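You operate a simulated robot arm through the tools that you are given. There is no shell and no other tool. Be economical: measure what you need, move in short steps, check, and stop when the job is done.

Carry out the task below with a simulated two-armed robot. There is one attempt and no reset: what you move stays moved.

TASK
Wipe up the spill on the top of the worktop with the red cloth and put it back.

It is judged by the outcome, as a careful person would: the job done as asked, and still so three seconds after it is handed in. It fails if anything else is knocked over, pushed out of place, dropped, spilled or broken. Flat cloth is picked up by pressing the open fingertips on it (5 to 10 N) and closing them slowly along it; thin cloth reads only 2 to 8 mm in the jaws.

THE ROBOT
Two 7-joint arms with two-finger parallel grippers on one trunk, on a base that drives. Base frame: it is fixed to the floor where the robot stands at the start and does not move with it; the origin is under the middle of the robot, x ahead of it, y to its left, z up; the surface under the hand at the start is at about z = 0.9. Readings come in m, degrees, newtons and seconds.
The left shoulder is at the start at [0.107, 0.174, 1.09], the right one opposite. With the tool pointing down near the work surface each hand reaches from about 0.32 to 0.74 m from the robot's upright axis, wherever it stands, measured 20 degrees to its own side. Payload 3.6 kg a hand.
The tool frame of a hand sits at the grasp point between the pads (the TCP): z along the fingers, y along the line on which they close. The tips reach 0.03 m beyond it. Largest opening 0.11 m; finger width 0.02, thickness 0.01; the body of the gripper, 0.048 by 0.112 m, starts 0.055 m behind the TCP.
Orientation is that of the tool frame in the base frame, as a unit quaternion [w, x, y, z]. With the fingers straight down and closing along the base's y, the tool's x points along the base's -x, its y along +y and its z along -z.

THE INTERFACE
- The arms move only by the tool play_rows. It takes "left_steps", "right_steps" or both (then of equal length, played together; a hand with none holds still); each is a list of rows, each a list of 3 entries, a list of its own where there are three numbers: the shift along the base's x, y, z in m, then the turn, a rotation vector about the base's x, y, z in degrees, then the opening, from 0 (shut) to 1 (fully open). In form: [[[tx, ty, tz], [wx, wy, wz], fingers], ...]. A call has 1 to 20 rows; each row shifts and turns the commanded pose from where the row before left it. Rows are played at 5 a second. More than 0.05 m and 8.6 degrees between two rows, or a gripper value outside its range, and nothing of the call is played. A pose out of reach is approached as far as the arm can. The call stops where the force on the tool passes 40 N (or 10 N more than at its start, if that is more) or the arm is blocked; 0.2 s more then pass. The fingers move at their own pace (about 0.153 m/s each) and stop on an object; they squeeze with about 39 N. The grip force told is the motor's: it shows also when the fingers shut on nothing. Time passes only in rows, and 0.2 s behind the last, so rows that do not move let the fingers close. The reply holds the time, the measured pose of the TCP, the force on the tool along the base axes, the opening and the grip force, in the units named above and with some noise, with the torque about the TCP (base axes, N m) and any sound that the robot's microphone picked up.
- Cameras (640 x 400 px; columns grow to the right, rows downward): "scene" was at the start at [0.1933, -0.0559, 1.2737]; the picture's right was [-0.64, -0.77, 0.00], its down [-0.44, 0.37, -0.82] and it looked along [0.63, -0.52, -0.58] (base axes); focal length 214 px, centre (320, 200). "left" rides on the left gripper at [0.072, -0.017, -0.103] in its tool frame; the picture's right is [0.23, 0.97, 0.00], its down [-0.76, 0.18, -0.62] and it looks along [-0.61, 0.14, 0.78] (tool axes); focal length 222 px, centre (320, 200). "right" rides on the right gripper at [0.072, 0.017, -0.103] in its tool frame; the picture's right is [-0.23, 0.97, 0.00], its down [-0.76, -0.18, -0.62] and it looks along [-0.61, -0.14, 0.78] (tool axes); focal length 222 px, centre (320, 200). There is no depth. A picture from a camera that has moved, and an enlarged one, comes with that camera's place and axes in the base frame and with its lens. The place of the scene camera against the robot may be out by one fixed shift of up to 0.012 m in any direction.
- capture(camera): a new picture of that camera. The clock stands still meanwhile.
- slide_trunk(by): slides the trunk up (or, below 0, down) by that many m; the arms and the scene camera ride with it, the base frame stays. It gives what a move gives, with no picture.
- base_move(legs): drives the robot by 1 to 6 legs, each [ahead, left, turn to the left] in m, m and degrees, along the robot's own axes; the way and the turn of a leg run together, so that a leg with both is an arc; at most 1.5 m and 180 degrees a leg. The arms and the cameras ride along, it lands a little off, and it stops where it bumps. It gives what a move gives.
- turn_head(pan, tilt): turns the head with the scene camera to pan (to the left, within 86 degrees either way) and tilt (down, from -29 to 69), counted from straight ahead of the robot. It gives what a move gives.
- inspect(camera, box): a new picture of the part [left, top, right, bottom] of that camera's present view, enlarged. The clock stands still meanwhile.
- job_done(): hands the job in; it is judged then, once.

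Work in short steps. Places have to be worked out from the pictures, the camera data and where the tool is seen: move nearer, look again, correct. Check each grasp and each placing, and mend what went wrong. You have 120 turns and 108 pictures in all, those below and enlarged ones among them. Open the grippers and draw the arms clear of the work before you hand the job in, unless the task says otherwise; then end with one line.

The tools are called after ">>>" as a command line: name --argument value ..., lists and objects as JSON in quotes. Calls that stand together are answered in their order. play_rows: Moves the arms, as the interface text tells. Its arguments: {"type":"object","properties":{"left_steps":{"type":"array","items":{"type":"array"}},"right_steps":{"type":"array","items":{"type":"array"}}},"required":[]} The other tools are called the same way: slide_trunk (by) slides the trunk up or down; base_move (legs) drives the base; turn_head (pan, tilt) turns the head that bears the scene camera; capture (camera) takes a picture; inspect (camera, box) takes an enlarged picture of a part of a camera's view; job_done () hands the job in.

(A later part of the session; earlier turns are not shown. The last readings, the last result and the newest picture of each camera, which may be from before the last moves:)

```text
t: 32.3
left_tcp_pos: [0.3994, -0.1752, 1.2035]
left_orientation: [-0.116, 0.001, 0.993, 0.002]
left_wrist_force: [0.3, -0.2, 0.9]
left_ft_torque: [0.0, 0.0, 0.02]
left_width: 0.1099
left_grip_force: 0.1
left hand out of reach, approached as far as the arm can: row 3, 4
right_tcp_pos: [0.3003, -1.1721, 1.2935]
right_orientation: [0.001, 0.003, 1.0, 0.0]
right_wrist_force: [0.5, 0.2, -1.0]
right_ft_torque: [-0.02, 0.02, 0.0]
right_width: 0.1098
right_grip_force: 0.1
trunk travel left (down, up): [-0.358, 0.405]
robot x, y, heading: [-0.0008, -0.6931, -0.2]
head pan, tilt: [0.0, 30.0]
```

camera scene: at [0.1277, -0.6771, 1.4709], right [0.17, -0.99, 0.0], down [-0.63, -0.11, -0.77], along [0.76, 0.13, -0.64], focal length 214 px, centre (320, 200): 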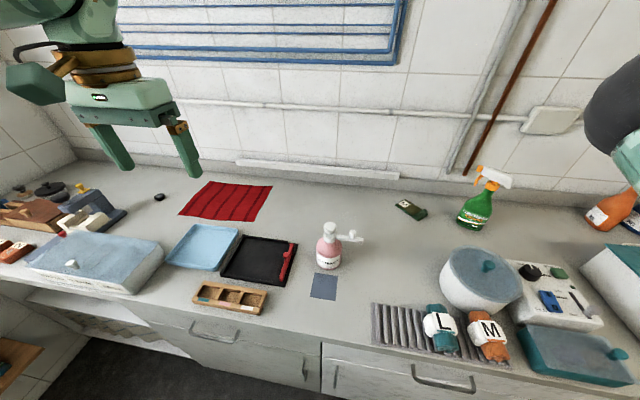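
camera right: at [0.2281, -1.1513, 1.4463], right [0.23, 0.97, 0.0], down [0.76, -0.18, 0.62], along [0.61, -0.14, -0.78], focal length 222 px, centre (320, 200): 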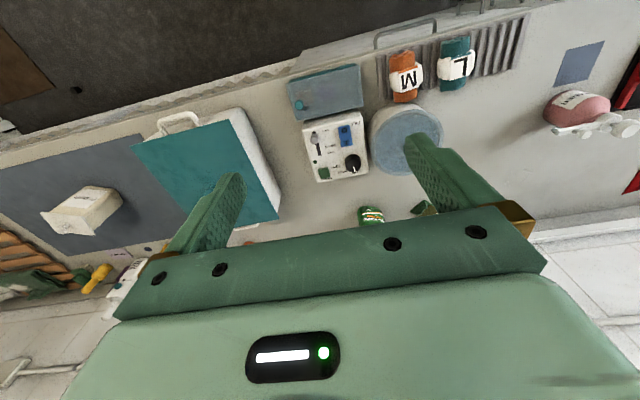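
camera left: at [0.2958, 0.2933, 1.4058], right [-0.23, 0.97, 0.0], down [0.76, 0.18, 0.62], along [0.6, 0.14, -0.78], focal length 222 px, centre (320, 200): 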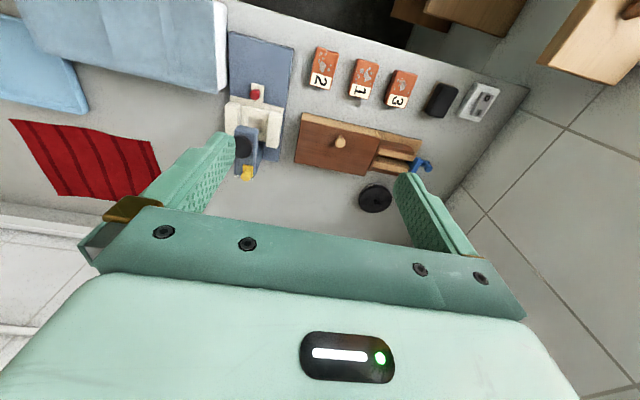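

Wrong turn sign; I turn back the other way to vertical.

>>> play_rows --left_steps '[[[0, 0, 0], [0, -4.5, 0], 1], [[0, 0, 0], [0, -4.5, 0], 1], [[0, 0, 0.0], [0, -4.5, 0], 1], [[0, 0, 0.02], [0, 0, 0], 1], [[0, 0, 0.02], [0, 0, 0], 1]]'

```text
t: 33.5
left_tcp_pos: [0.3983, -0.1738, 1.2446]
left_orientation: [0.0, 0.0, 1.0, 0.0]
left_wrist_force: [0.1, -0.6, -0.7]
left_ft_torque: [0.01, -0.02, 0.04]
left_width: 0.1099
left_grip_force: 0.0
right_tcp_pos: [0.3002, -1.17, 1.2931]
right_orientation: [0.001, 0.002, 1.0, -0.001]
right_wrist_force: [0.0, 0.0, 0.7]
right_ft_torque: [0.01, 0.03, 0.02]
right_width: 0.1099
right_grip_force: 0.2
trunk travel left (down, up): [-0.358, 0.405]
robot x, y, heading: [-0.0032, -0.6957, -0.2]
head pan, tilt: [0.0, 30.0]
```

Left is upright again. I draw it back toward the robot, drive left, and approach the counter slightly, checking.

>>> play_rows --left_steps '[[[-0.04, 0, 0], [0, 0, 0], 1], [[-0.04, 0, 0], [0, 0, 0], 1], [[-0.04, 0, 0.0], [0, 0, 0], 1], [[-0.03, 0, 0], [0, 0, 0], 1], [[0, 0, 0], [0, 0, 0], 1]]'

>>> base_move --legs '[[0, 0.3, 0], [0.04, 0, 0]]'

```text
t: 34.7
left_tcp_pos: [0.3527, -0.1731, 1.2217]
left_orientation: [0.0, 0.0, 1.0, 0.0]
left_wrist_force: [1.2, -0.1, 0.4]
left_ft_torque: [-0.02, 0.03, -0.01]
left_width: 0.1097
left_grip_force: 0.1
left hand out of reach, approached as far as the arm can: row 1, 2, 3, 4
right_tcp_pos: [0.3008, -1.1701, 1.2916]
right_orientation: [0.001, 0.002, 1.0, -0.001]
right_wrist_force: [-0.9, 0.1, 0.2]
right_ft_torque: [-0.01, -0.01, 0.05]
right_width: 0.11
right_grip_force: 0.2
trunk travel left (down, up): [-0.358, 0.405]
robot x, y, heading: [-0.0006, -0.6932, -0.1]
head pan, tilt: [0.0, 30.0]
```

```text
t: 37.3
left_tcp_pos: [0.3971, 0.1274, 1.2202]
left_orientation: [-0.001, 0.001, 1.0, 0.0]
left_wrist_force: [-0.2, -0.1, -0.2]
left_ft_torque: [0.02, 0.06, -0.03]
left_width: 0.11
left_grip_force: 0.0
right_tcp_pos: [0.3433, -0.8676, 1.2919]
right_orientation: [0.0, 0.003, 1.0, -0.001]
right_wrist_force: [-0.4, -0.4, -0.5]
right_ft_torque: [0.01, 0.01, 0.03]
right_width: 0.11
right_grip_force: 0.0
trunk travel left (down, up): [-0.358, 0.405]
robot x, y, heading: [0.0442, -0.3915, -0.2]
head pan, tilt: [0.0, 30.0]
```

No bump. I advance 0.04 more and then look at left hand clearance and the cloth.

>>> base_move --legs '[[0.04, 0, 0]]'

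>>> turn_head --pan 5 --tilt 40

>>> capture --camera "scene"

```text
t: 38.2
left_tcp_pos: [0.4209, 0.1291, 1.2218]
left_orientation: [0.001, 0.002, 1.0, 0.001]
left_wrist_force: [-0.2, 0.6, 0.9]
left_ft_torque: [-0.04, -0.02, 0.01]
left_width: 0.1102
left_grip_force: 0.0
right_tcp_pos: [0.3654, -0.8689, 1.2923]
right_orientation: [0.001, 0.003, 1.0, 0.0]
right_wrist_force: [-0.2, -0.2, -0.1]
right_ft_torque: [0.01, -0.04, 0.0]
right_width: 0.1098
right_grip_force: 0.0
trunk travel left (down, up): [-0.358, 0.405]
robot x, y, heading: [0.0661, -0.3871, -0.1]
head pan, tilt: [0.0, 30.0]
stopped in leg 1: the robot was blocked; the commanded pose is now the measured one
```

```text
t: 39.0
left_tcp_pos: [0.4193, 0.1283, 1.2222]
left_orientation: [0.0, 0.002, 1.0, 0.001]
left_wrist_force: [0.2, 0.3, -0.8]
left_ft_torque: [0.01, 0.01, 0.0]
left_width: 0.11
left_grip_force: 0.1
right_tcp_pos: [0.3663, -0.8684, 1.2918]
right_orientation: [0.001, 0.003, 1.0, 0.0]
right_wrist_force: [0.2, -0.1, -0.7]
right_ft_torque: [-0.03, 0.04, 0.0]
right_width: 0.1102
right_grip_force: 0.0
trunk travel left (down, up): [-0.358, 0.405]
robot x, y, heading: [0.0654, -0.3887, -0.3]
head pan, tilt: [5.0, 40.0]
```

```text
70 pictures are left
camera scene: at [0.2096, -0.3822, 1.4203], right [0.08, -1.0, 0.0], down [-0.64, -0.05, -0.77], along [0.76, 0.06, -0.64], focal length 214 px, centre (320, 200)
```

scene: 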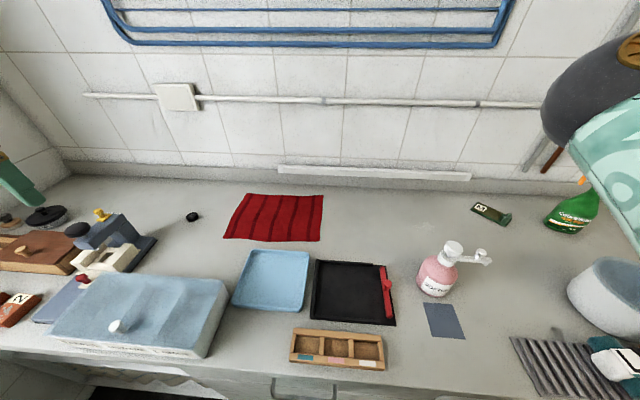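

The base touched the counter front at x=0.066; I back off slightly. A light mark shows at (425, 228). I zoom on cloth and spill from here.

>>> base_move --legs '[[-0.012, 0, 0]]'

>>> inspect --camera "scene" --box '[390, 200, 490, 262]'

>>> inspect --camera "scene" --box '[180, 170, 360, 282]'

```text
t: 39.7
left_tcp_pos: [0.4079, 0.1304, 1.2216]
left_orientation: [0.0, 0.002, 1.0, 0.001]
left_wrist_force: [1.2, -1.1, -0.5]
left_ft_torque: [0.0, -0.02, 0.0]
left_width: 0.11
left_grip_force: 0.1
right_tcp_pos: [0.354, -0.8679, 1.2921]
right_orientation: [0.0, 0.003, 1.0, 0.001]
right_wrist_force: [-0.2, -0.1, -0.2]
right_ft_torque: [-0.03, 0.02, 0.01]
right_width: 0.11
right_grip_force: 0.1
trunk travel left (down, up): [-0.358, 0.405]
robot x, y, heading: [0.0533, -0.3925, -0.4]
head pan, tilt: [5.0, 40.0]
```

```text
6.40 times, centred on (440, 231) of scene
camera zoom: at [0.1979, -0.3821, 1.4202], right [0.08, -1.0, 0.0], down [-0.64, -0.05, -0.77], along [0.76, 0.06, -0.64], focal length 1373 px, centre (-448, 2)
```

zoom: 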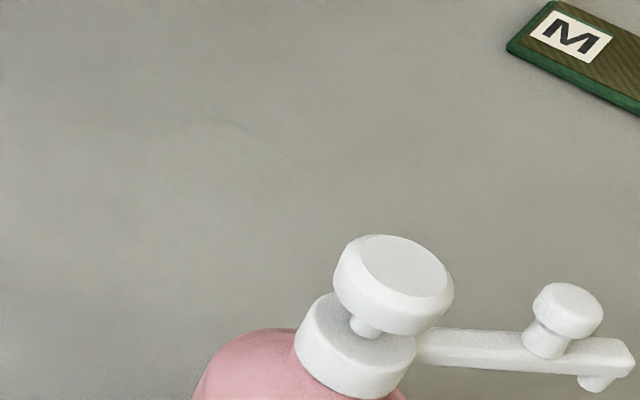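

```text
3.56 times, centred on (270, 226) of scene
camera zoom: at [0.1979, -0.3821, 1.4202], right [0.08, -1.0, 0.0], down [-0.64, -0.05, -0.77], along [0.76, 0.06, -0.64], focal length 763 px, centre (498, 108)
```

zoom: 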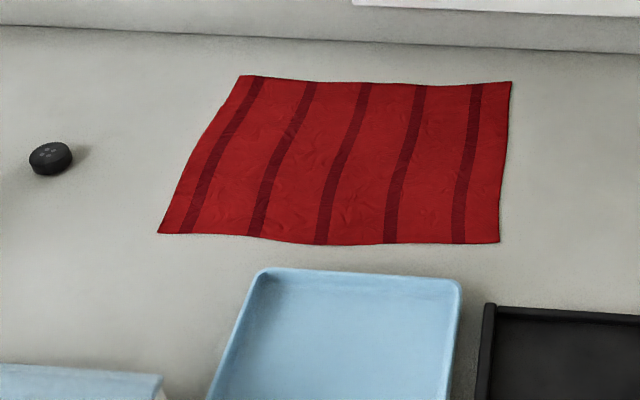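

Spill centre ≈ (0.705, −0.688), radius ≈ 0.04. Cloth: x 0.62–0.86, y −0.04 to −0.35. To pinch the right edge's middle I need the right shoulder in front of it, so I drive left 0.24 and lower the trunk.

>>> base_move --legs '[[0, 0.24, 0.3]]'

>>> slide_trunk --by -0.1

>>> capture --camera "left"

>>> capture --camera "scene"

```text
t: 41.5
left_tcp_pos: [0.4069, 0.3763, 1.2215]
left_orientation: [0.001, 0.0, 1.0, 0.0]
left_wrist_force: [0.1, 0.3, 0.4]
left_ft_torque: [-0.02, 0.0, -0.02]
left_width: 0.11
left_grip_force: 0.1
right_tcp_pos: [0.3558, -0.6222, 1.2924]
right_orientation: [0.0, 0.002, 1.0, 0.0]
right_wrist_force: [-0.2, 0.1, 0.4]
right_ft_torque: [-0.03, -0.04, 0.02]
right_width: 0.1101
right_grip_force: 0.1
trunk travel left (down, up): [-0.358, 0.405]
robot x, y, heading: [0.0524, -0.148, -0.2]
head pan, tilt: [5.0, 40.0]
```

```text
t: 42.8
left_tcp_pos: [0.4346, 0.3746, 1.0961]
left_orientation: [-0.041, 0.0, 0.999, 0.001]
left_wrist_force: [-0.7, -0.4, 0.2]
left_ft_torque: [0.0, 0.0, 0.04]
left_width: 0.1099
left_grip_force: 0.1
right_tcp_pos: [0.3552, -0.6229, 1.1934]
right_orientation: [0.001, 0.001, 1.0, 0.0]
right_wrist_force: [0.1, 0.0, -0.1]
right_ft_torque: [-0.04, -0.02, 0.0]
right_width: 0.1099
right_grip_force: 0.1
trunk travel left (down, up): [-0.258, 0.505]
robot x, y, heading: [0.0513, -0.147, -0.1]
head pan, tilt: [5.0, 40.0]
```

```text
67 pictures are left
camera left: at [0.3712, 0.3574, 1.2034], right [-0.23, 0.97, 0.02], down [0.81, 0.18, 0.56], along [0.54, 0.14, -0.83], focal length 222 px, centre (320, 200)
```

left: 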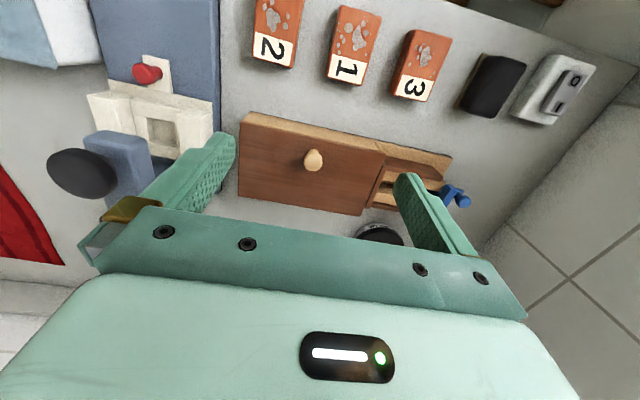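

```text
66 pictures are left
camera scene: at [0.2382, -0.1373, 1.3185], right [0.09, -1.0, 0.0], down [-0.64, -0.05, -0.77], along [0.76, 0.07, -0.64], focal length 214 px, centre (320, 200)
```

scene: 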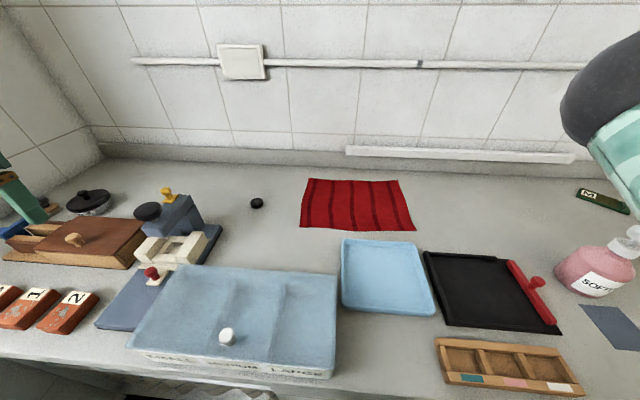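

Left hand is clear of things at this height, so I leave it and keep the trunk here. I move the right hand over the cloth's right edge: sideways first, then ahead.

>>> play_rows --right_steps '[[[0, 0.045, 0], [0, 0, 0], 1], [[0, 0.045, 0], [0, 0, 0], 1], [[0, 0.045, 0], [0, 0, 0], 1], [[0, 0.045, 0], [0, 0, 0], 1], [[0, 0.045, 0], [0, 0, 0], 1], [[0, 0.045, 0], [0, 0, 0], 0.55], [[0, 0.045, 0], [0, 0, 0], 0.55], [[0.045, 0, 0], [0, 0, 0], 0.55], [[0.045, 0, 0], [0, 0, 0], 0.55], [[0.045, 0, 0], [0, 0, 0], 0.55], [[0.045, 0, 0], [0, 0, 0], 0.55], [[0.045, 0, -0.02], [0, 0, 0], 0.55], [[0.045, 0, -0.02], [0, 0, 0], 0.55], [[0.045, 0, -0.02], [0, 0, 0], 0.55], [[0.04, 0, -0.02], [0, 0, 0], 0.55], [[0.02, 0, -0.02], [0, 0, 0], 0.55], [[0, 0, 0], [0, 0, 0], 0.55]]'

>>> capture --camera "right"

>>> capture --camera "scene"

```text
t: 46.4
left_tcp_pos: [0.435, 0.3755, 1.0951]
left_orientation: [-0.04, 0.0, 0.999, 0.001]
left_wrist_force: [0.8, -0.4, -0.5]
left_ft_torque: [0.02, 0.0, 0.02]
left_width: 0.1101
left_grip_force: 0.0
right_tcp_pos: [0.5784, -0.5367, 1.0654]
right_orientation: [0.001, 0.002, 1.0, 0.0]
right_wrist_force: [0.0, 0.5, 0.4]
right_ft_torque: [0.0, 0.03, -0.02]
right_width: 0.0606
right_grip_force: 0.1
right hand out of reach, approached as far as the arm can: row 3, 4, 5, 6, 7, 8, 9, 10, 11, 12
trunk travel left (down, up): [-0.258, 0.505]
robot x, y, heading: [0.0581, -0.1494, -0.2]
head pan, tilt: [5.0, 40.0]
```

```text
65 pictures are left
camera right: at [0.5063, -0.5183, 1.1685], right [0.23, 0.97, 0.0], down [0.76, -0.18, 0.62], along [0.61, -0.14, -0.78], focal length 222 px, centre (320, 200)
```

right: 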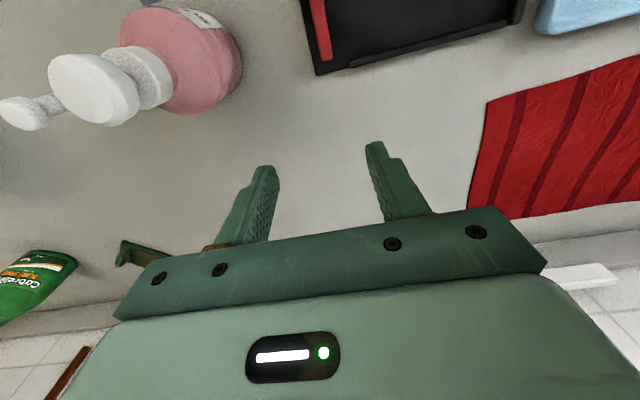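

```text
64 pictures are left
camera scene: at [0.2387, -0.137, 1.3184], right [0.09, -1.0, 0.0], down [-0.64, -0.05, -0.77], along [0.76, 0.07, -0.64], focal length 214 px, centre (320, 200)
```

scene: 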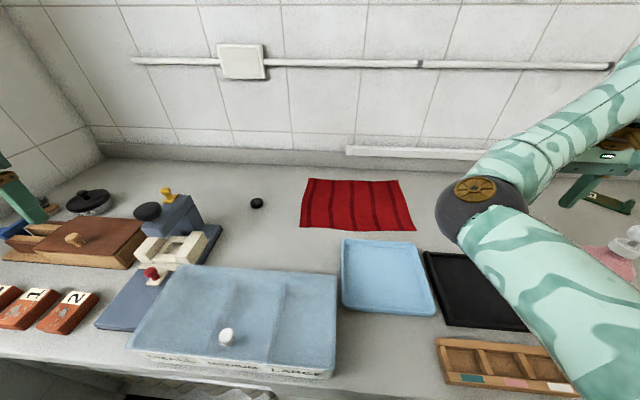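

The hand lagged sideways but missed the bottle. I now move it from (0.578, −0.537) diagonally over the cloth edge.

>>> play_rows --right_steps '[[[0.02, 0.03, 0.01], [0, 0, 0], 0.55], [[0.02, 0.035, 0], [0, 0, 0], 0.55], [[0.02, 0.035, 0], [0, 0, 0], 0.55], [[0.02, 0.035, 0], [0, 0, 0], 0.55], [[0.02, 0.035, 0], [0, 0, 0], 0.55], [[0.02, 0.035, 0], [0, 0, 0], 0.55], [[0.02, 0.027, 0], [0, 0, 0], 0.55], [[0, 0, 0], [0, 0, 0], 0.55]]'

>>> capture --camera "right"

```text
t: 48.2
left_tcp_pos: [0.4346, 0.3759, 1.096]
left_orientation: [-0.042, 0.0, 0.999, 0.001]
left_wrist_force: [-0.1, -0.4, 1.0]
left_ft_torque: [0.0, 0.0, 0.01]
left_width: 0.1102
left_grip_force: 0.1
right_tcp_pos: [0.6304, -0.4579, 1.0783]
right_orientation: [0.001, 0.001, 1.0, 0.0]
right_wrist_force: [0.5, 0.6, 0.9]
right_ft_torque: [0.0, 0.02, 0.01]
right_width: 0.0604
right_grip_force: 0.1
right hand out of reach, approached as far as the arm can: row 3, 4, 5, 6, 7
trunk travel left (down, up): [-0.258, 0.505]
robot x, y, heading: [0.0511, -0.1516, -0.1]
head pan, tilt: [5.0, 40.0]
```

```text
63 pictures are left
camera right: at [0.5584, -0.4398, 1.1806], right [0.23, 0.97, 0.0], down [0.76, -0.18, 0.62], along [0.61, -0.14, -0.78], focal length 222 px, centre (320, 200)
```

right: 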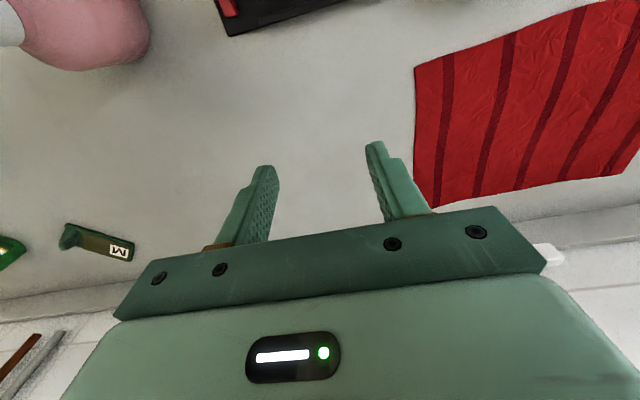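

It stalls at relative (0.58, −0.31). I test a lower height and sideways-only movement.

>>> play_rows --right_steps '[[[0, 0, -0.03], [0, 0, 0], 0.55], [[0, 0, -0.03], [0, 0, 0], 0.55], [[0, 0.02, 0], [0, 0, 0], 0.55], [[0, 0.02, 0], [0, 0, 0], 0.55], [[0, 0.02, 0], [0, 0, 0], 0.55], [[0, 0, 0], [0, 0, 0], 0.55]]'

```text
t: 49.6
left_tcp_pos: [0.435, 0.3748, 1.0955]
left_orientation: [-0.041, 0.0, 0.999, 0.001]
left_wrist_force: [0.7, 0.2, -0.8]
left_ft_torque: [0.01, 0.0, 0.02]
left_width: 0.11
left_grip_force: 0.2
right_tcp_pos: [0.6276, -0.4535, 1.0158]
right_orientation: [0.0, 0.002, 1.0, 0.0]
right_wrist_force: [-0.1, 0.3, -0.5]
right_ft_torque: [0.01, 0.04, 0.01]
right_width: 0.0603
right_grip_force: 0.1
right hand out of reach, approached as far as the arm can: row 3, 4, 5
trunk travel left (down, up): [-0.258, 0.505]
robot x, y, heading: [0.0543, -0.1409, -0.0]
head pan, tilt: [5.0, 40.0]
```

Likely a joint limit from the fixed wrist yaw. I test by yawing the tool and see whether it frees up.

>>> play_rows --right_steps '[[[0, 0, 0], [0, 0, 8], 0.55], [[0, 0, 0], [0, 0, 8], 0.55], [[0, 0.02, 0], [0, 0, 0], 0.55], [[0, 0.02, 0], [0, 0, 0], 0.55], [[0, 0, 0], [0, 0, 0], 0.55]]'

```text
t: 50.8
left_tcp_pos: [0.435, 0.376, 1.095]
left_orientation: [-0.042, 0.001, 0.999, 0.001]
left_wrist_force: [0.9, 0.5, -0.1]
left_ft_torque: [-0.01, 0.02, 0.02]
left_width: 0.1099
left_grip_force: 0.0
right_tcp_pos: [0.6281, -0.4532, 1.0157]
right_orientation: [0.0, -0.138, 0.99, 0.0]
right_wrist_force: [-0.6, 0.2, -0.2]
right_ft_torque: [0.0, -0.01, 0.03]
right_width: 0.0606
right_grip_force: 0.0
right hand out of reach, approached as far as the arm can: row 3, 4
trunk travel left (down, up): [-0.258, 0.505]
robot x, y, heading: [0.0527, -0.1441, 0.1]
head pan, tilt: [5.0, 40.0]
```

The limit is inward reach, so I'll keep targets about 20–25° to the right side: undo yaw and drive 0.12 to the left.

>>> play_rows --right_steps '[[[0, 0, 0.01], [0, 0, -8], 0.55], [[0, 0, 0.01], [0, 0, -8], 0.55], [[0, 0, 0], [0, 0, 0], 0.55]]'

>>> base_move --legs '[[0, 0.12, 0]]'

>>> play_rows --right_steps '[[[0.02, 0, 0], [0, 0, 0], 0.55], [[0.02, 0, 0], [0, 0, 0], 0.55], [[0.02, 0.01, 0], [0, 0, 0], 0.55], [[0.02, 0.01, 0], [0, 0, 0], 0.55], [[0.02, 0.01, 0], [0, 0, 0], 0.55], [[0, 0, 0], [0, 0, 0], 0.55]]'

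>>> capture --camera "right"

```text
t: 51.6
left_tcp_pos: [0.4345, 0.3747, 1.0941]
left_orientation: [-0.042, 0.0, 0.999, 0.0]
left_wrist_force: [0.0, -0.3, 0.2]
left_ft_torque: [0.0, -0.02, 0.0]
left_width: 0.1099
left_grip_force: 0.0
right_tcp_pos: [0.6274, -0.459, 1.0364]
right_orientation: [0.001, 0.003, 1.0, 0.0]
right_wrist_force: [0.3, 0.7, 0.1]
right_ft_torque: [-0.02, 0.01, 0.03]
right_width: 0.0603
right_grip_force: 0.1
right hand out of reach, approached as far as the arm can: row 1
trunk travel left (down, up): [-0.258, 0.505]
robot x, y, heading: [0.0532, -0.1455, -0.2]
head pan, tilt: [5.0, 40.0]
```

```text
t: 52.9
left_tcp_pos: [0.4347, 0.4984, 1.0935]
left_orientation: [-0.042, -0.001, 0.999, 0.0]
left_wrist_force: [-0.5, -0.2, 0.8]
left_ft_torque: [-0.01, -0.02, 0.04]
left_width: 0.1102
left_grip_force: 0.0
right_tcp_pos: [0.6271, -0.3348, 1.0367]
right_orientation: [0.0, 0.001, 1.0, -0.001]
right_wrist_force: [-0.4, 0.8, -0.4]
right_ft_torque: [-0.03, 0.02, -0.01]
right_width: 0.0604
right_grip_force: 0.1
trunk travel left (down, up): [-0.258, 0.505]
robot x, y, heading: [0.0507, -0.0228, 0.2]
head pan, tilt: [5.0, 40.0]
```

```text
t: 54.3
left_tcp_pos: [0.4353, 0.4961, 1.0951]
left_orientation: [-0.042, 0.0, 0.999, 0.0]
left_wrist_force: [-0.8, -0.4, -0.6]
left_ft_torque: [-0.03, -0.01, 0.0]
left_width: 0.1101
left_grip_force: 0.0
right_tcp_pos: [0.727, -0.3067, 1.0354]
right_orientation: [0.0, 0.002, 1.0, 0.0]
right_wrist_force: [-0.6, -0.1, -0.4]
right_ft_torque: [-0.01, -0.04, 0.0]
right_width: 0.0606
right_grip_force: 0.1
trunk travel left (down, up): [-0.258, 0.505]
robot x, y, heading: [0.055, -0.0238, -0.3]
head pan, tilt: [5.0, 40.0]
```

```text
62 pictures are left
camera right: at [0.6551, -0.2887, 1.1384], right [0.23, 0.97, 0.0], down [0.76, -0.18, 0.62], along [0.61, -0.14, -0.78], focal length 222 px, centre (320, 200)
```

right: 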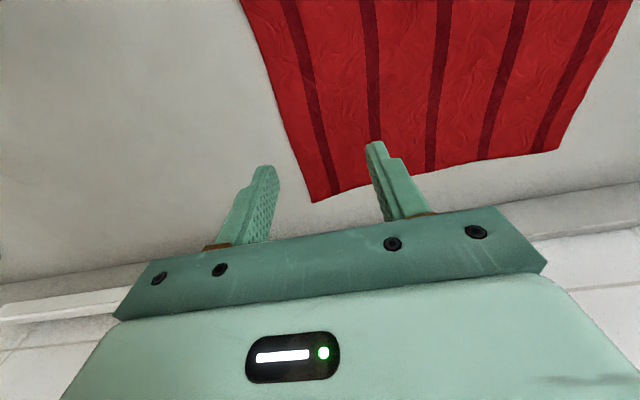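

The fingers are above the cloth with about 1.5 cm to its right edge. I descend.

>>> play_rows --right_steps '[[[0.005, 0, -0.03], [0, 0, 0], 0.55], [[0.005, 0, -0.03], [0, 0, 0], 0.55], [[0, 0, -0.02], [0, 0, 0], 0.55], [[0, 0, -0.008], [0, 0, 0], 0.55], [[0, 0, -0.004], [0, 0, 0], 0.55], [[0, 0, 0], [0, 0, 0], 0.55]]'

```text
t: 55.7
left_tcp_pos: [0.4343, 0.4977, 1.0945]
left_orientation: [-0.041, -0.001, 0.999, 0.0]
left_wrist_force: [0.9, -0.5, -0.4]
left_ft_torque: [-0.03, 0.02, 0.04]
left_width: 0.1097
left_grip_force: 0.1
right_tcp_pos: [0.7367, -0.3075, 0.9425]
right_orientation: [0.0, 0.001, 1.0, 0.0]
right_wrist_force: [0.1, -0.1, -0.4]
right_ft_torque: [0.03, 0.0, -0.02]
right_width: 0.0603
right_grip_force: 0.1
trunk travel left (down, up): [-0.258, 0.505]
robot x, y, heading: [0.0527, -0.0247, -0.0]
head pan, tilt: [5.0, 40.0]
```

No contact yet at z 0.9425; I go on in small steps.

>>> play_rows --right_steps '[[[0, 0, -0.004], [0, 0, 0], 0.55], [[0, 0, -0.003], [0, 0, 0], 0.55], [[0, 0, -0.003], [0, 0, 0], 0.55], [[0, 0, 0], [0, 0, 0], 0.55]]'

>>> capture --camera "right"

```text
t: 56.7
left_tcp_pos: [0.4339, 0.4958, 1.0945]
left_orientation: [-0.042, -0.001, 0.999, 0.001]
left_wrist_force: [0.0, -0.4, 0.3]
left_ft_torque: [0.0, 0.0, 0.0]
left_width: 0.1103
left_grip_force: 0.0
right_tcp_pos: [0.7367, -0.3072, 0.9337]
right_orientation: [0.001, 0.001, 1.0, 0.001]
right_wrist_force: [0.2, -0.1, -0.2]
right_ft_torque: [0.01, -0.02, 0.0]
right_width: 0.0601
right_grip_force: 0.1
trunk travel left (down, up): [-0.258, 0.505]
robot x, y, heading: [0.0536, -0.0242, -0.2]
head pan, tilt: [5.0, 40.0]
```

```text
61 pictures are left
camera right: at [0.6645, -0.2896, 1.0367], right [0.23, 0.97, 0.0], down [0.76, -0.18, 0.62], along [0.61, -0.14, -0.78], focal length 222 px, centre (320, 200)
```

right: 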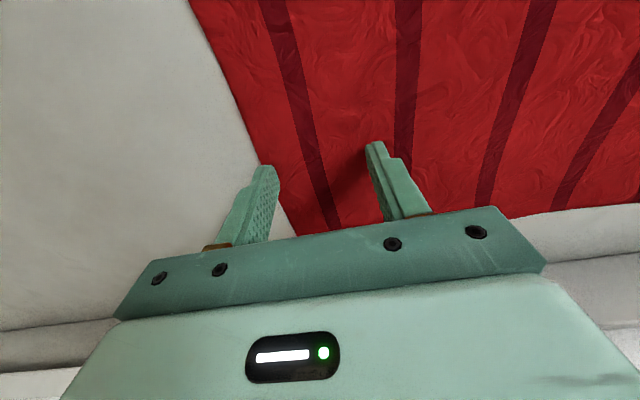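

The outer fingertip is right at the cloth's edge. I shift 15 mm inward then press down gently.

>>> play_rows --right_steps '[[[0, 0.015, 0], [0, 0, 0], 0.55], [[0, 0, -0.003], [0, 0, 0], 0.55], [[0, 0, -0.002], [0, 0, 0], 0.55], [[0, 0, -0.002], [0, 0, 0], 0.55], [[0, 0, 0], [0, 0, 0], 0.55]]'

```text
t: 57.9
left_tcp_pos: [0.4329, 0.4979, 1.096]
left_orientation: [-0.04, 0.0, 0.999, 0.001]
left_wrist_force: [-0.3, -0.4, 1.7]
left_ft_torque: [0.03, -0.01, 0.01]
left_width: 0.1098
left_grip_force: 0.0
right_tcp_pos: [0.7349, -0.2926, 0.93]
right_orientation: [0.003, 0.001, 1.0, -0.001]
right_wrist_force: [6.6, -1.7, 29.4]
right_ft_torque: [0.42, -0.06, -0.08]
right_width: 0.0603
right_grip_force: 0.1
trunk travel left (down, up): [-0.258, 0.505]
robot x, y, heading: [0.0502, -0.0248, 0.2]
head pan, tilt: [5.0, 40.0]
```

Contact, but 29 N is too much. I ease up ~2 mm.

>>> play_rows --right_steps '[[[0, 0, 0.002], [0, 0, 0], 0.55], [[0, 0, 0], [0, 0, 0], 0.55]]'

```text
t: 58.5
left_tcp_pos: [0.4335, 0.4977, 1.0952]
left_orientation: [-0.04, -0.001, 0.999, 0.0]
left_wrist_force: [1.0, 0.3, -0.4]
left_ft_torque: [-0.03, -0.01, 0.02]
left_width: 0.1101
left_grip_force: 0.0
right_tcp_pos: [0.7362, -0.2912, 0.9307]
right_orientation: [0.002, 0.002, 1.0, 0.0]
right_wrist_force: [4.2, -1.4, 26.2]
right_ft_torque: [0.29, -0.11, -0.07]
right_width: 0.0603
right_grip_force: 0.1
trunk travel left (down, up): [-0.258, 0.505]
robot x, y, heading: [0.0563, -0.0183, 0.0]
head pan, tilt: [5.0, 40.0]
```

Still 26 N; I ease up another 1.5 mm.

>>> play_rows --right_steps '[[[0, 0, 0.0015], [0, 0, 0], 0.55], [[0, 0, 0], [0, 0, 0], 0.55]]'

```text
t: 59.1
left_tcp_pos: [0.4344, 0.4969, 1.0948]
left_orientation: [-0.041, 0.0, 0.999, 0.001]
left_wrist_force: [-0.4, 0.4, 0.2]
left_ft_torque: [-0.02, 0.0, 0.03]
left_width: 0.1096
left_grip_force: 0.1
right_tcp_pos: [0.7358, -0.2924, 0.9312]
right_orientation: [0.0, 0.001, 1.0, -0.001]
right_wrist_force: [1.7, -2.4, 17.3]
right_ft_torque: [0.01, -0.06, 0.01]
right_width: 0.0603
right_grip_force: 0.0
trunk travel left (down, up): [-0.258, 0.505]
robot x, y, heading: [0.0515, -0.0232, -0.2]
head pan, tilt: [5.0, 40.0]
```

17 N; another 1 mm up, then close slowly in the same go.

>>> play_rows --right_steps '[[[0, 0, 0.001], [0, 0, 0], 0.55], [[0, 0, 0], [0, 0, 0], 0.5], [[0, 0, 0], [0, 0, 0], 0.45], [[0, 0, 0], [0, 0, 0], 0.4], [[0, 0, 0], [0, 0, 0], 0.35], [[0, 0, 0], [0, 0, 0], 0.3], [[0, 0, 0], [0, 0, 0], 0.25], [[0, 0, 0], [0, 0, 0], 0.2], [[0, 0, 0], [0, 0, 0], 0.15], [[0, 0, 0], [0, 0, 0], 0.1], [[0, 0, 0], [0, 0, 0], 0.05], [[0, 0, 0], [0, 0, 0], 0], [[0, 0, 0], [0, 0, 0], 0]]'

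>>> capture --camera "right"

```text
t: 61.9
left_tcp_pos: [0.4356, 0.4968, 1.0932]
left_orientation: [-0.041, -0.001, 0.999, 0.001]
left_wrist_force: [-0.1, 0.9, 0.2]
left_ft_torque: [0.01, -0.01, -0.01]
left_width: 0.1098
left_grip_force: 0.0
right_tcp_pos: [0.7369, -0.292, 0.9317]
right_orientation: [0.0, 0.0, 1.0, 0.0]
right_wrist_force: [0.0, -0.3, 1.3]
right_ft_torque: [-0.04, 0.0, -0.04]
right_width: 0.0023
right_grip_force: 39.1
trunk travel left (down, up): [-0.258, 0.505]
robot x, y, heading: [0.057, -0.0225, -0.3]
head pan, tilt: [5.0, 40.0]
```

```text
60 pictures are left
camera right: at [0.6645, -0.2742, 1.0346], right [0.23, 0.97, 0.0], down [0.76, -0.18, 0.62], along [0.61, -0.14, -0.78], focal length 222 px, centre (320, 200)
```

right: 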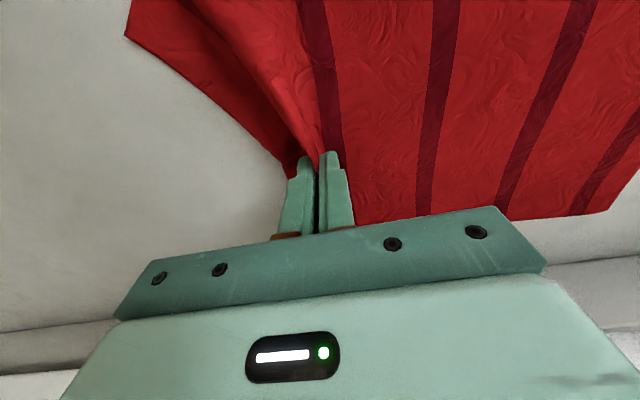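

The cloth is pinched (2.3 mm with a fold). I lift 3 cm to check the hold.

>>> play_rows --right_steps '[[[0, 0, 0.01], [0, 0, 0], 0], [[0, 0, 0.01], [0, 0, 0], 0], [[0, -0.01, 0.01], [0, 0, 0], 0], [[0, 0, 0], [0, 0, 0], 0]]'

>>> capture --camera "scene"

>>> capture --camera "right"

```text
t: 62.9
left_tcp_pos: [0.4361, 0.4973, 1.0952]
left_orientation: [-0.042, -0.001, 0.999, 0.001]
left_wrist_force: [0.2, 0.9, 0.5]
left_ft_torque: [-0.02, 0.0, -0.05]
left_width: 0.1101
left_grip_force: 0.0
right_tcp_pos: [0.7354, -0.302, 0.9612]
right_orientation: [0.0, 0.001, 1.0, -0.001]
right_wrist_force: [0.0, 0.5, 0.3]
right_ft_torque: [-0.04, 0.02, 0.0]
right_width: 0.0021
right_grip_force: 39.1
trunk travel left (down, up): [-0.258, 0.505]
robot x, y, heading: [0.0574, -0.0224, 0.1]
head pan, tilt: [5.0, 40.0]
```

```text
59 pictures are left
camera scene: at [0.2394, -0.0153, 1.3182], right [0.09, -1.0, 0.0], down [-0.64, -0.06, -0.77], along [0.76, 0.07, -0.64], focal length 214 px, centre (320, 200)
```

scene: 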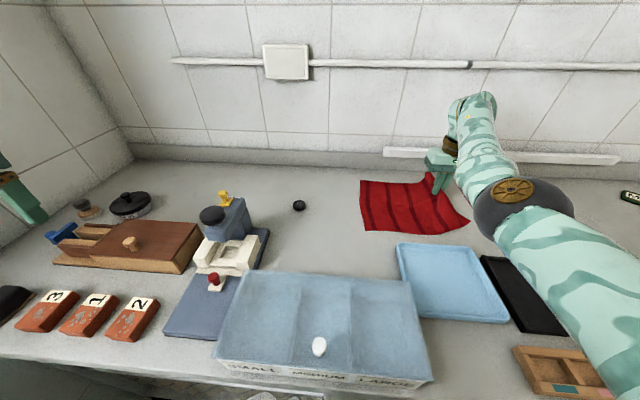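

```text
58 pictures are left
camera right: at [0.6641, -0.2844, 1.0648], right [0.23, 0.97, 0.0], down [0.76, -0.18, 0.62], along [0.61, -0.14, -0.78], focal length 222 px, centre (320, 200)
```

right: 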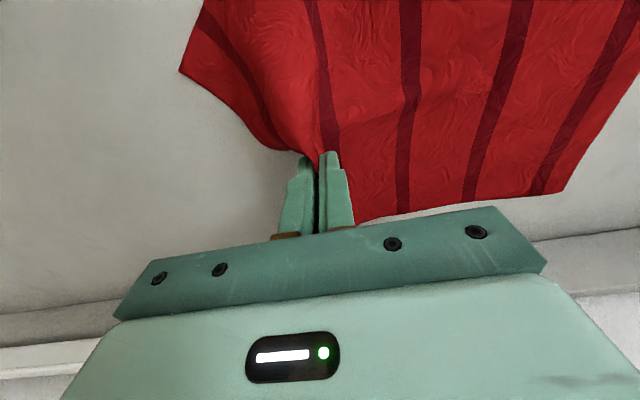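

Held. The elbow currently hangs at about z 1.05–1.1 and would threaten the pump bottle (top ≈1.07) when I drive right, so I raise the trunk 0.12 first, then drive part way and look.

>>> slide_trunk --by 0.12

>>> base_move --legs '[[0, -0.15, 0]]'

>>> turn_head --pan -30 --tilt 35

>>> capture --camera "scene"

>>> capture --camera "right"

```text
t: 64.4
left_tcp_pos: [0.4351, 0.4976, 1.2155]
left_orientation: [-0.042, 0.0, 0.999, 0.001]
left_wrist_force: [-0.1, -0.6, -1.3]
left_ft_torque: [-0.03, 0.04, -0.02]
left_width: 0.1101
left_grip_force: 0.1
right_tcp_pos: [0.7203, -0.3018, 1.1335]
right_orientation: [0.041, 0.001, 0.999, 0.0]
right_wrist_force: [-0.4, -0.4, 0.1]
right_ft_torque: [0.04, -0.03, 0.02]
right_width: 0.0022
right_grip_force: 39.2
trunk travel left (down, up): [-0.378, 0.385]
robot x, y, heading: [0.0501, -0.0246, -0.2]
head pan, tilt: [5.0, 40.0]
```

```text
t: 65.8
left_tcp_pos: [0.4331, 0.3449, 1.2153]
left_orientation: [-0.042, -0.001, 0.999, 0.002]
left_wrist_force: [0.2, -0.8, -0.2]
left_ft_torque: [0.01, 0.0, 0.02]
left_width: 0.1101
left_grip_force: 0.0
right_tcp_pos: [0.7202, -0.4541, 1.134]
right_orientation: [0.043, 0.001, 0.999, 0.0]
right_wrist_force: [1.5, -0.2, -0.3]
right_ft_torque: [0.02, 0.01, 0.0]
right_width: 0.0022
right_grip_force: 38.7
trunk travel left (down, up): [-0.378, 0.385]
robot x, y, heading: [0.0558, -0.1764, 0.1]
head pan, tilt: [5.0, 40.0]
```

```text
t: 66.8
left_tcp_pos: [0.434, 0.3456, 1.2147]
left_orientation: [-0.042, -0.002, 0.999, 0.001]
left_wrist_force: [-0.7, 0.6, -0.7]
left_ft_torque: [0.02, 0.02, 0.04]
left_width: 0.11
left_grip_force: 0.0
right_tcp_pos: [0.7204, -0.4526, 1.1341]
right_orientation: [0.043, 0.0, 0.999, 0.001]
right_wrist_force: [-0.9, -0.6, 0.0]
right_ft_torque: [0.01, -0.02, 0.02]
right_width: 0.0022
right_grip_force: 39.1
trunk travel left (down, up): [-0.378, 0.385]
robot x, y, heading: [0.0525, -0.1761, 0.2]
head pan, tilt: [-30.0, 35.0]
```

```text
57 pictures are left
camera scene: at [0.184, -0.2186, 1.4481], right [-0.5, -0.87, 0.0], down [-0.5, 0.29, -0.82], along [0.71, -0.41, -0.57], focal length 214 px, centre (320, 200)
```

scene: 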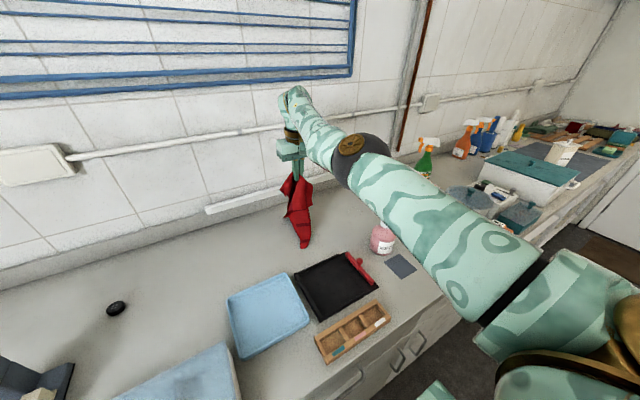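

```text
56 pictures are left
camera right: at [0.6396, -0.4353, 1.2308], right [0.23, 0.97, 0.02], down [0.71, -0.18, 0.69], along [0.67, -0.14, -0.73], focal length 222 px, centre (320, 200)
```

right: 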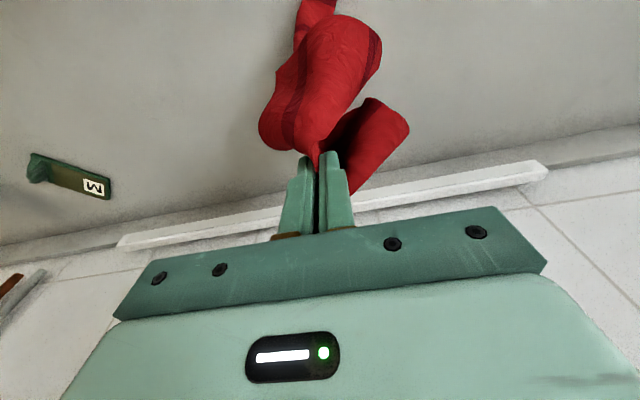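

The cloth now hangs as a bunch and the elbow is well above the bottle. I move on 0.10 to the right and lower the hand partly, fixing the tilt, so the cloth trails behind.

>>> base_move --legs '[[0, -0.1, 0]]'

>>> play_rows --right_steps '[[[0, 0, -0.03], [0, 2.4, 0], 0], [[0, 0, -0.03], [0, 2.4, 0], 0], [[0, 0, -0.03], [0, 0, 0], 0], [[0, 0, 0], [0, 0, 0], 0]]'

>>> capture --camera "scene"

```text
t: 67.9
left_tcp_pos: [0.4338, 0.2442, 1.2155]
left_orientation: [-0.042, -0.002, 0.999, 0.001]
left_wrist_force: [-0.8, 0.0, 0.3]
left_ft_torque: [0.04, -0.02, 0.0]
left_width: 0.1102
left_grip_force: 0.1
right_tcp_pos: [0.7199, -0.5529, 1.1335]
right_orientation: [0.043, 0.001, 0.999, 0.0]
right_wrist_force: [0.0, 0.1, 1.2]
right_ft_torque: [-0.04, 0.01, -0.01]
right_width: 0.0021
right_grip_force: 38.7
trunk travel left (down, up): [-0.378, 0.385]
robot x, y, heading: [0.0546, -0.2755, -0.1]
head pan, tilt: [-30.0, 35.0]
```

```text
t: 68.9
left_tcp_pos: [0.4341, 0.2453, 1.2147]
left_orientation: [-0.042, -0.001, 0.999, 0.001]
left_wrist_force: [-0.2, -0.8, 0.7]
left_ft_torque: [0.0, -0.01, -0.03]
left_width: 0.1099
left_grip_force: 0.0
right_tcp_pos: [0.7066, -0.5355, 1.0504]
right_orientation: [0.002, 0.001, 1.0, 0.0]
right_wrist_force: [0.0, -1.3, 0.3]
right_ft_torque: [-0.03, 0.0, 0.01]
right_width: 0.0023
right_grip_force: 38.8
right hand out of reach, approached as far as the arm can: row 1, 2
trunk travel left (down, up): [-0.378, 0.385]
robot x, y, heading: [0.0503, -0.2754, -0.1]
head pan, tilt: [-30.0, 35.0]
```

```text
55 pictures are left
camera scene: at [0.1836, -0.3185, 1.4482], right [-0.5, -0.87, 0.0], down [-0.5, 0.29, -0.82], along [0.71, -0.41, -0.57], focal length 214 px, centre (320, 200)
```

scene: 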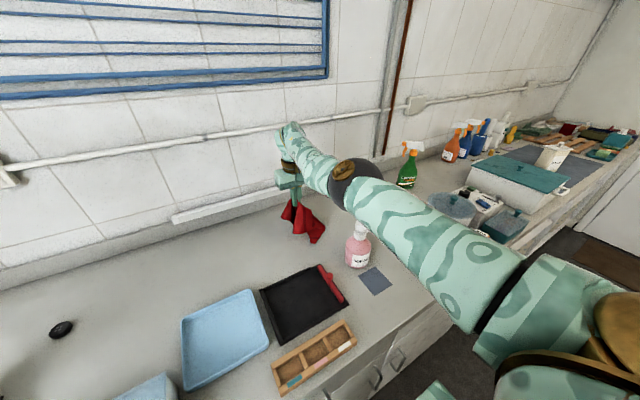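

Elbow around z≈1.2, clear. I drive 0.1 more, then check the clearance over the bottle.

>>> base_move --legs '[[0, -0.1, 0]]'

>>> turn_head --pan -20 --tilt 40

>>> capture --camera "scene"

>>> capture --camera "right"

>>> capture --camera "left"

```text
t: 70.1
left_tcp_pos: [0.4332, 0.1405, 1.2155]
left_orientation: [-0.043, -0.001, 0.999, 0.002]
left_wrist_force: [-0.4, -0.9, -0.2]
left_ft_torque: [0.0, 0.05, 0.03]
left_width: 0.1101
left_grip_force: 0.0
right_tcp_pos: [0.7082, -0.6397, 1.0507]
right_orientation: [0.002, 0.0, 1.0, 0.0]
right_wrist_force: [-0.2, -0.2, 0.3]
right_ft_torque: [0.01, 0.0, 0.01]
right_width: 0.0023
right_grip_force: 38.7
trunk travel left (down, up): [-0.378, 0.385]
robot x, y, heading: [0.054, -0.376, -0.0]
head pan, tilt: [-30.0, 35.0]
```

```text
t: 70.8
left_tcp_pos: [0.4344, 0.142, 1.2141]
left_orientation: [-0.042, -0.001, 0.999, 0.001]
left_wrist_force: [-0.5, 0.6, -0.4]
left_ft_torque: [0.01, 0.0, -0.03]
left_width: 0.1102
left_grip_force: 0.0
right_tcp_pos: [0.7087, -0.6392, 1.0511]
right_orientation: [0.001, 0.0, 1.0, -0.001]
right_wrist_force: [-0.2, -0.9, 0.2]
right_ft_torque: [0.01, -0.01, -0.01]
right_width: 0.0022
right_grip_force: 39.5
trunk travel left (down, up): [-0.378, 0.385]
robot x, y, heading: [0.0545, -0.3811, 0.2]
head pan, tilt: [-20.0, 40.0]
```

```text
54 pictures are left
camera scene: at [0.1876, -0.4065, 1.4406], right [-0.34, -0.94, 0.0], down [-0.6, 0.22, -0.77], along [0.72, -0.26, -0.64], focal length 214 px, centre (320, 200)
```

scene: 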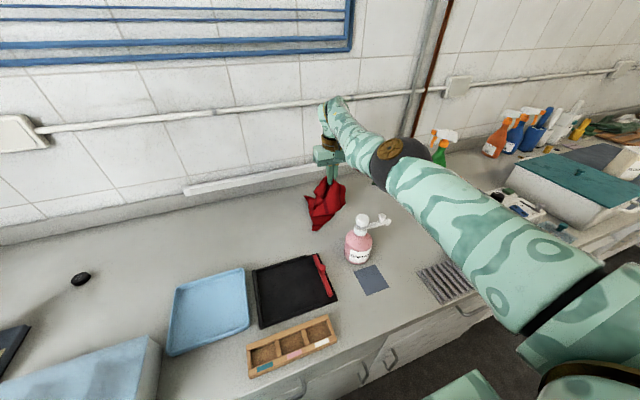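

```text
53 pictures are left
camera right: at [0.6356, -0.6208, 1.1537], right [0.23, 0.97, 0.0], down [0.76, -0.18, 0.62], along [0.61, -0.14, -0.78], focal length 222 px, centre (320, 200)
```

right: 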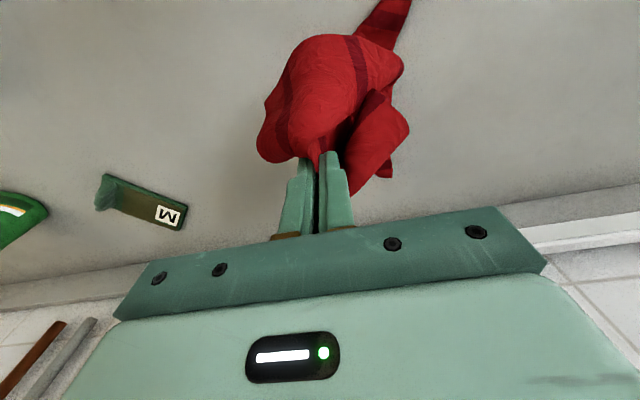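

```text
52 pictures are left
camera left: at [0.3709, 0.1252, 1.3228], right [-0.23, 0.97, 0.02], down [0.81, 0.18, 0.56], along [0.54, 0.14, -0.83], focal length 222 px, centre (320, 200)
```

left: 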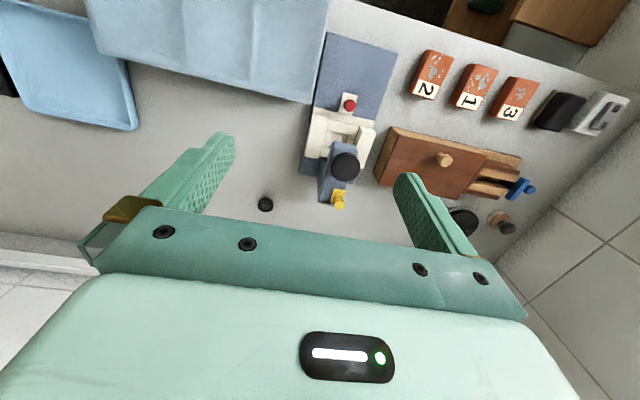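

Elbow bottom is about 1.11, bottle cap about 1.07. I lower the hand by 6 cm toward the spill and check clearance again.

>>> play_rows --right_steps '[[[0, -0.01, -0.02], [0, 0, 0], 0], [[0, -0.01, -0.02], [0, 0, 0], 0], [[0, -0.01, -0.02], [0, 0, 0], 0], [[0, 0, 0], [0, 0, 0], 0]]'

>>> inspect --camera "scene" --box '[260, 90, 500, 240]'

```text
t: 71.8
left_tcp_pos: [0.4339, 0.143, 1.2149]
left_orientation: [-0.041, -0.001, 0.999, 0.0]
left_wrist_force: [-0.2, 0.1, -0.1]
left_ft_torque: [-0.02, 0.03, 0.02]
left_width: 0.1101
left_grip_force: 0.0
right_tcp_pos: [0.7005, -0.6651, 0.9943]
right_orientation: [0.0, 0.0, 1.0, 0.0]
right_wrist_force: [-1.0, -0.5, -0.4]
right_ft_torque: [0.0, -0.04, -0.04]
right_width: 0.0023
right_grip_force: 38.9
right hand out of reach, approached as far as the arm can: row 2, 3
trunk travel left (down, up): [-0.378, 0.385]
robot x, y, heading: [0.053, -0.3775, -0.3]
head pan, tilt: [-20.0, 40.0]
```

```text
2.67 times, centred on (380, 165) of scene
camera zoom: at [0.1874, -0.4065, 1.4406], right [-0.34, -0.94, 0.0], down [-0.6, 0.22, -0.77], along [0.72, -0.26, -0.64], focal length 572 px, centre (160, 293)
```

zoom: 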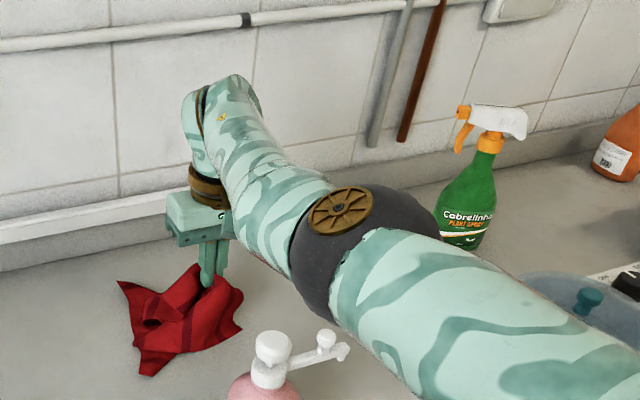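

Clearance to the nozzle is slim and the reach is at its limit. I tilt the tool so that the fingers point slightly outward (−16° about y), which folds the arm and lifts the elbow, then look.

>>> play_rows --right_steps '[[[0, 0, 0], [0, -5.5, 0], 0], [[0, 0, 0], [0, -5.5, 0], 0], [[0, 0, 0], [0, -5.5, 0], 0], [[0.01, -0.01, 0], [0, 0, 0], 0], [[0, 0, 0], [0, 0, 0], 0]]'

>>> inspect --camera "scene" --box '[260, 90, 500, 240]'

```text
t: 73.0
left_tcp_pos: [0.4321, 0.1425, 1.2153]
left_orientation: [-0.042, -0.002, 0.999, 0.001]
left_wrist_force: [-0.2, -0.8, -0.1]
left_ft_torque: [0.01, 0.03, 0.02]
left_width: 0.1099
left_grip_force: 0.1
right_tcp_pos: [0.7117, -0.6745, 0.9943]
right_orientation: [0.145, 0.0, 0.989, 0.0]
right_wrist_force: [-0.5, -0.4, 0.9]
right_ft_torque: [0.0, 0.0, 0.01]
right_width: 0.0021
right_grip_force: 39.1
trunk travel left (down, up): [-0.378, 0.385]
robot x, y, heading: [0.0547, -0.3771, -0.1]
head pan, tilt: [-20.0, 40.0]
```

```text
2.67 times, centred on (380, 165) of scene
camera zoom: at [0.1872, -0.4059, 1.4406], right [-0.34, -0.94, 0.0], down [-0.6, 0.22, -0.77], along [0.72, -0.26, -0.64], focal length 572 px, centre (160, 293)
```

zoom: 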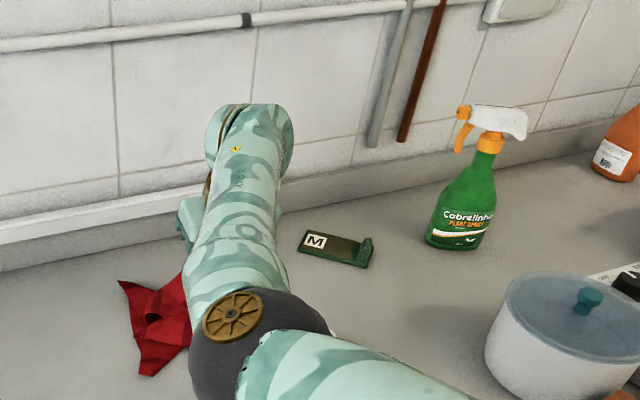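

The elbow swung in an unexpected way and now hides the bottle. I check immediately whether anything was touched.

>>> turn_head --pan -45 --tilt 45

>>> capture --camera "scene"

>>> turn_head --pan 20 --tilt 40

>>> capture --camera "scene"

>>> capture --camera "right"

```text
t: 73.9
left_tcp_pos: [0.4336, 0.1426, 1.2151]
left_orientation: [-0.042, -0.002, 0.999, 0.001]
left_wrist_force: [0.8, 0.0, -0.6]
left_ft_torque: [0.04, 0.03, 0.0]
left_width: 0.11
left_grip_force: 0.0
right_tcp_pos: [0.7124, -0.674, 0.9932]
right_orientation: [0.145, 0.0, 0.989, 0.0]
right_wrist_force: [-0.2, 0.5, -0.5]
right_ft_torque: [0.01, -0.01, 0.02]
right_width: 0.0025
right_grip_force: 39.1
trunk travel left (down, up): [-0.378, 0.385]
robot x, y, heading: [0.0517, -0.3779, 0.2]
head pan, tilt: [-45.0, 45.0]
```

```text
49 pictures are left
camera scene: at [0.1652, -0.4349, 1.4333], right [-0.71, -0.71, 0.0], down [-0.5, 0.5, -0.71], along [0.5, -0.5, -0.71], focal length 214 px, centre (320, 200)
```

scene: 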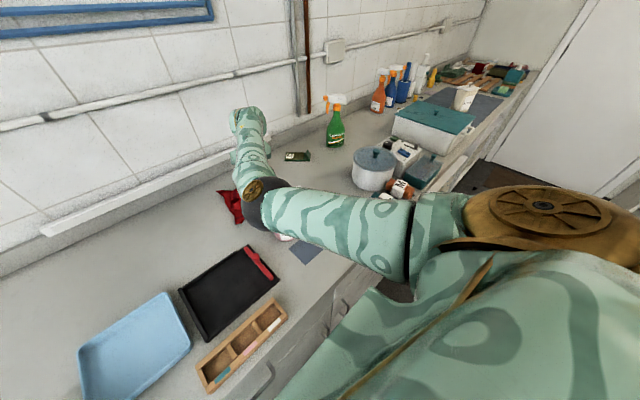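

```text
t: 75.2
left_tcp_pos: [0.4336, 0.1426, 1.2145]
left_orientation: [-0.043, -0.001, 0.999, 0.0]
left_wrist_force: [0.8, 0.3, -0.1]
left_ft_torque: [0.03, 0.0, 0.01]
left_width: 0.1097
left_grip_force: 0.1
right_tcp_pos: [0.7112, -0.6755, 0.9932]
right_orientation: [0.145, 0.0, 0.989, 0.0]
right_wrist_force: [0.5, 0.2, 0.6]
right_ft_torque: [0.04, 0.01, 0.01]
right_width: 0.0022
right_grip_force: 39.1
trunk travel left (down, up): [-0.378, 0.385]
robot x, y, heading: [0.0583, -0.3804, -0.1]
head pan, tilt: [20.0, 40.0]
```

```text
48 pictures are left
camera scene: at [0.1876, -0.3485, 1.4405], right [0.34, -0.94, 0.0], down [-0.6, -0.22, -0.77], along [0.72, 0.26, -0.64], focal length 214 px, centre (320, 200)
```

scene: 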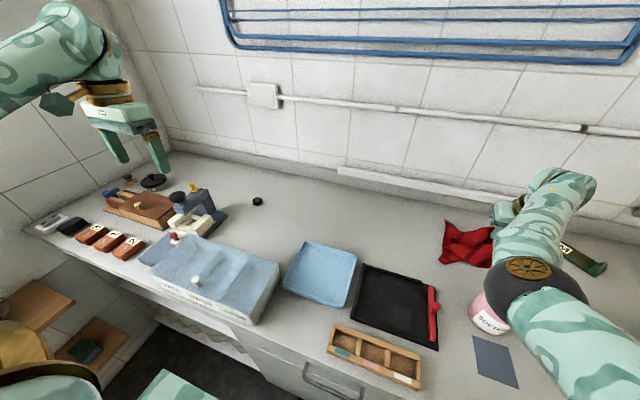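

```text
47 pictures are left
camera right: at [0.613, -0.6575, 1.0711], right [0.22, 0.97, 0.06], down [0.55, -0.18, 0.81], along [0.81, -0.14, -0.58], focal length 222 px, centre (320, 200)
```

right: 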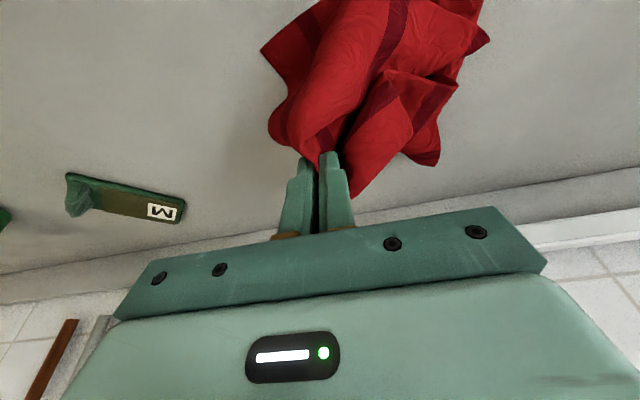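

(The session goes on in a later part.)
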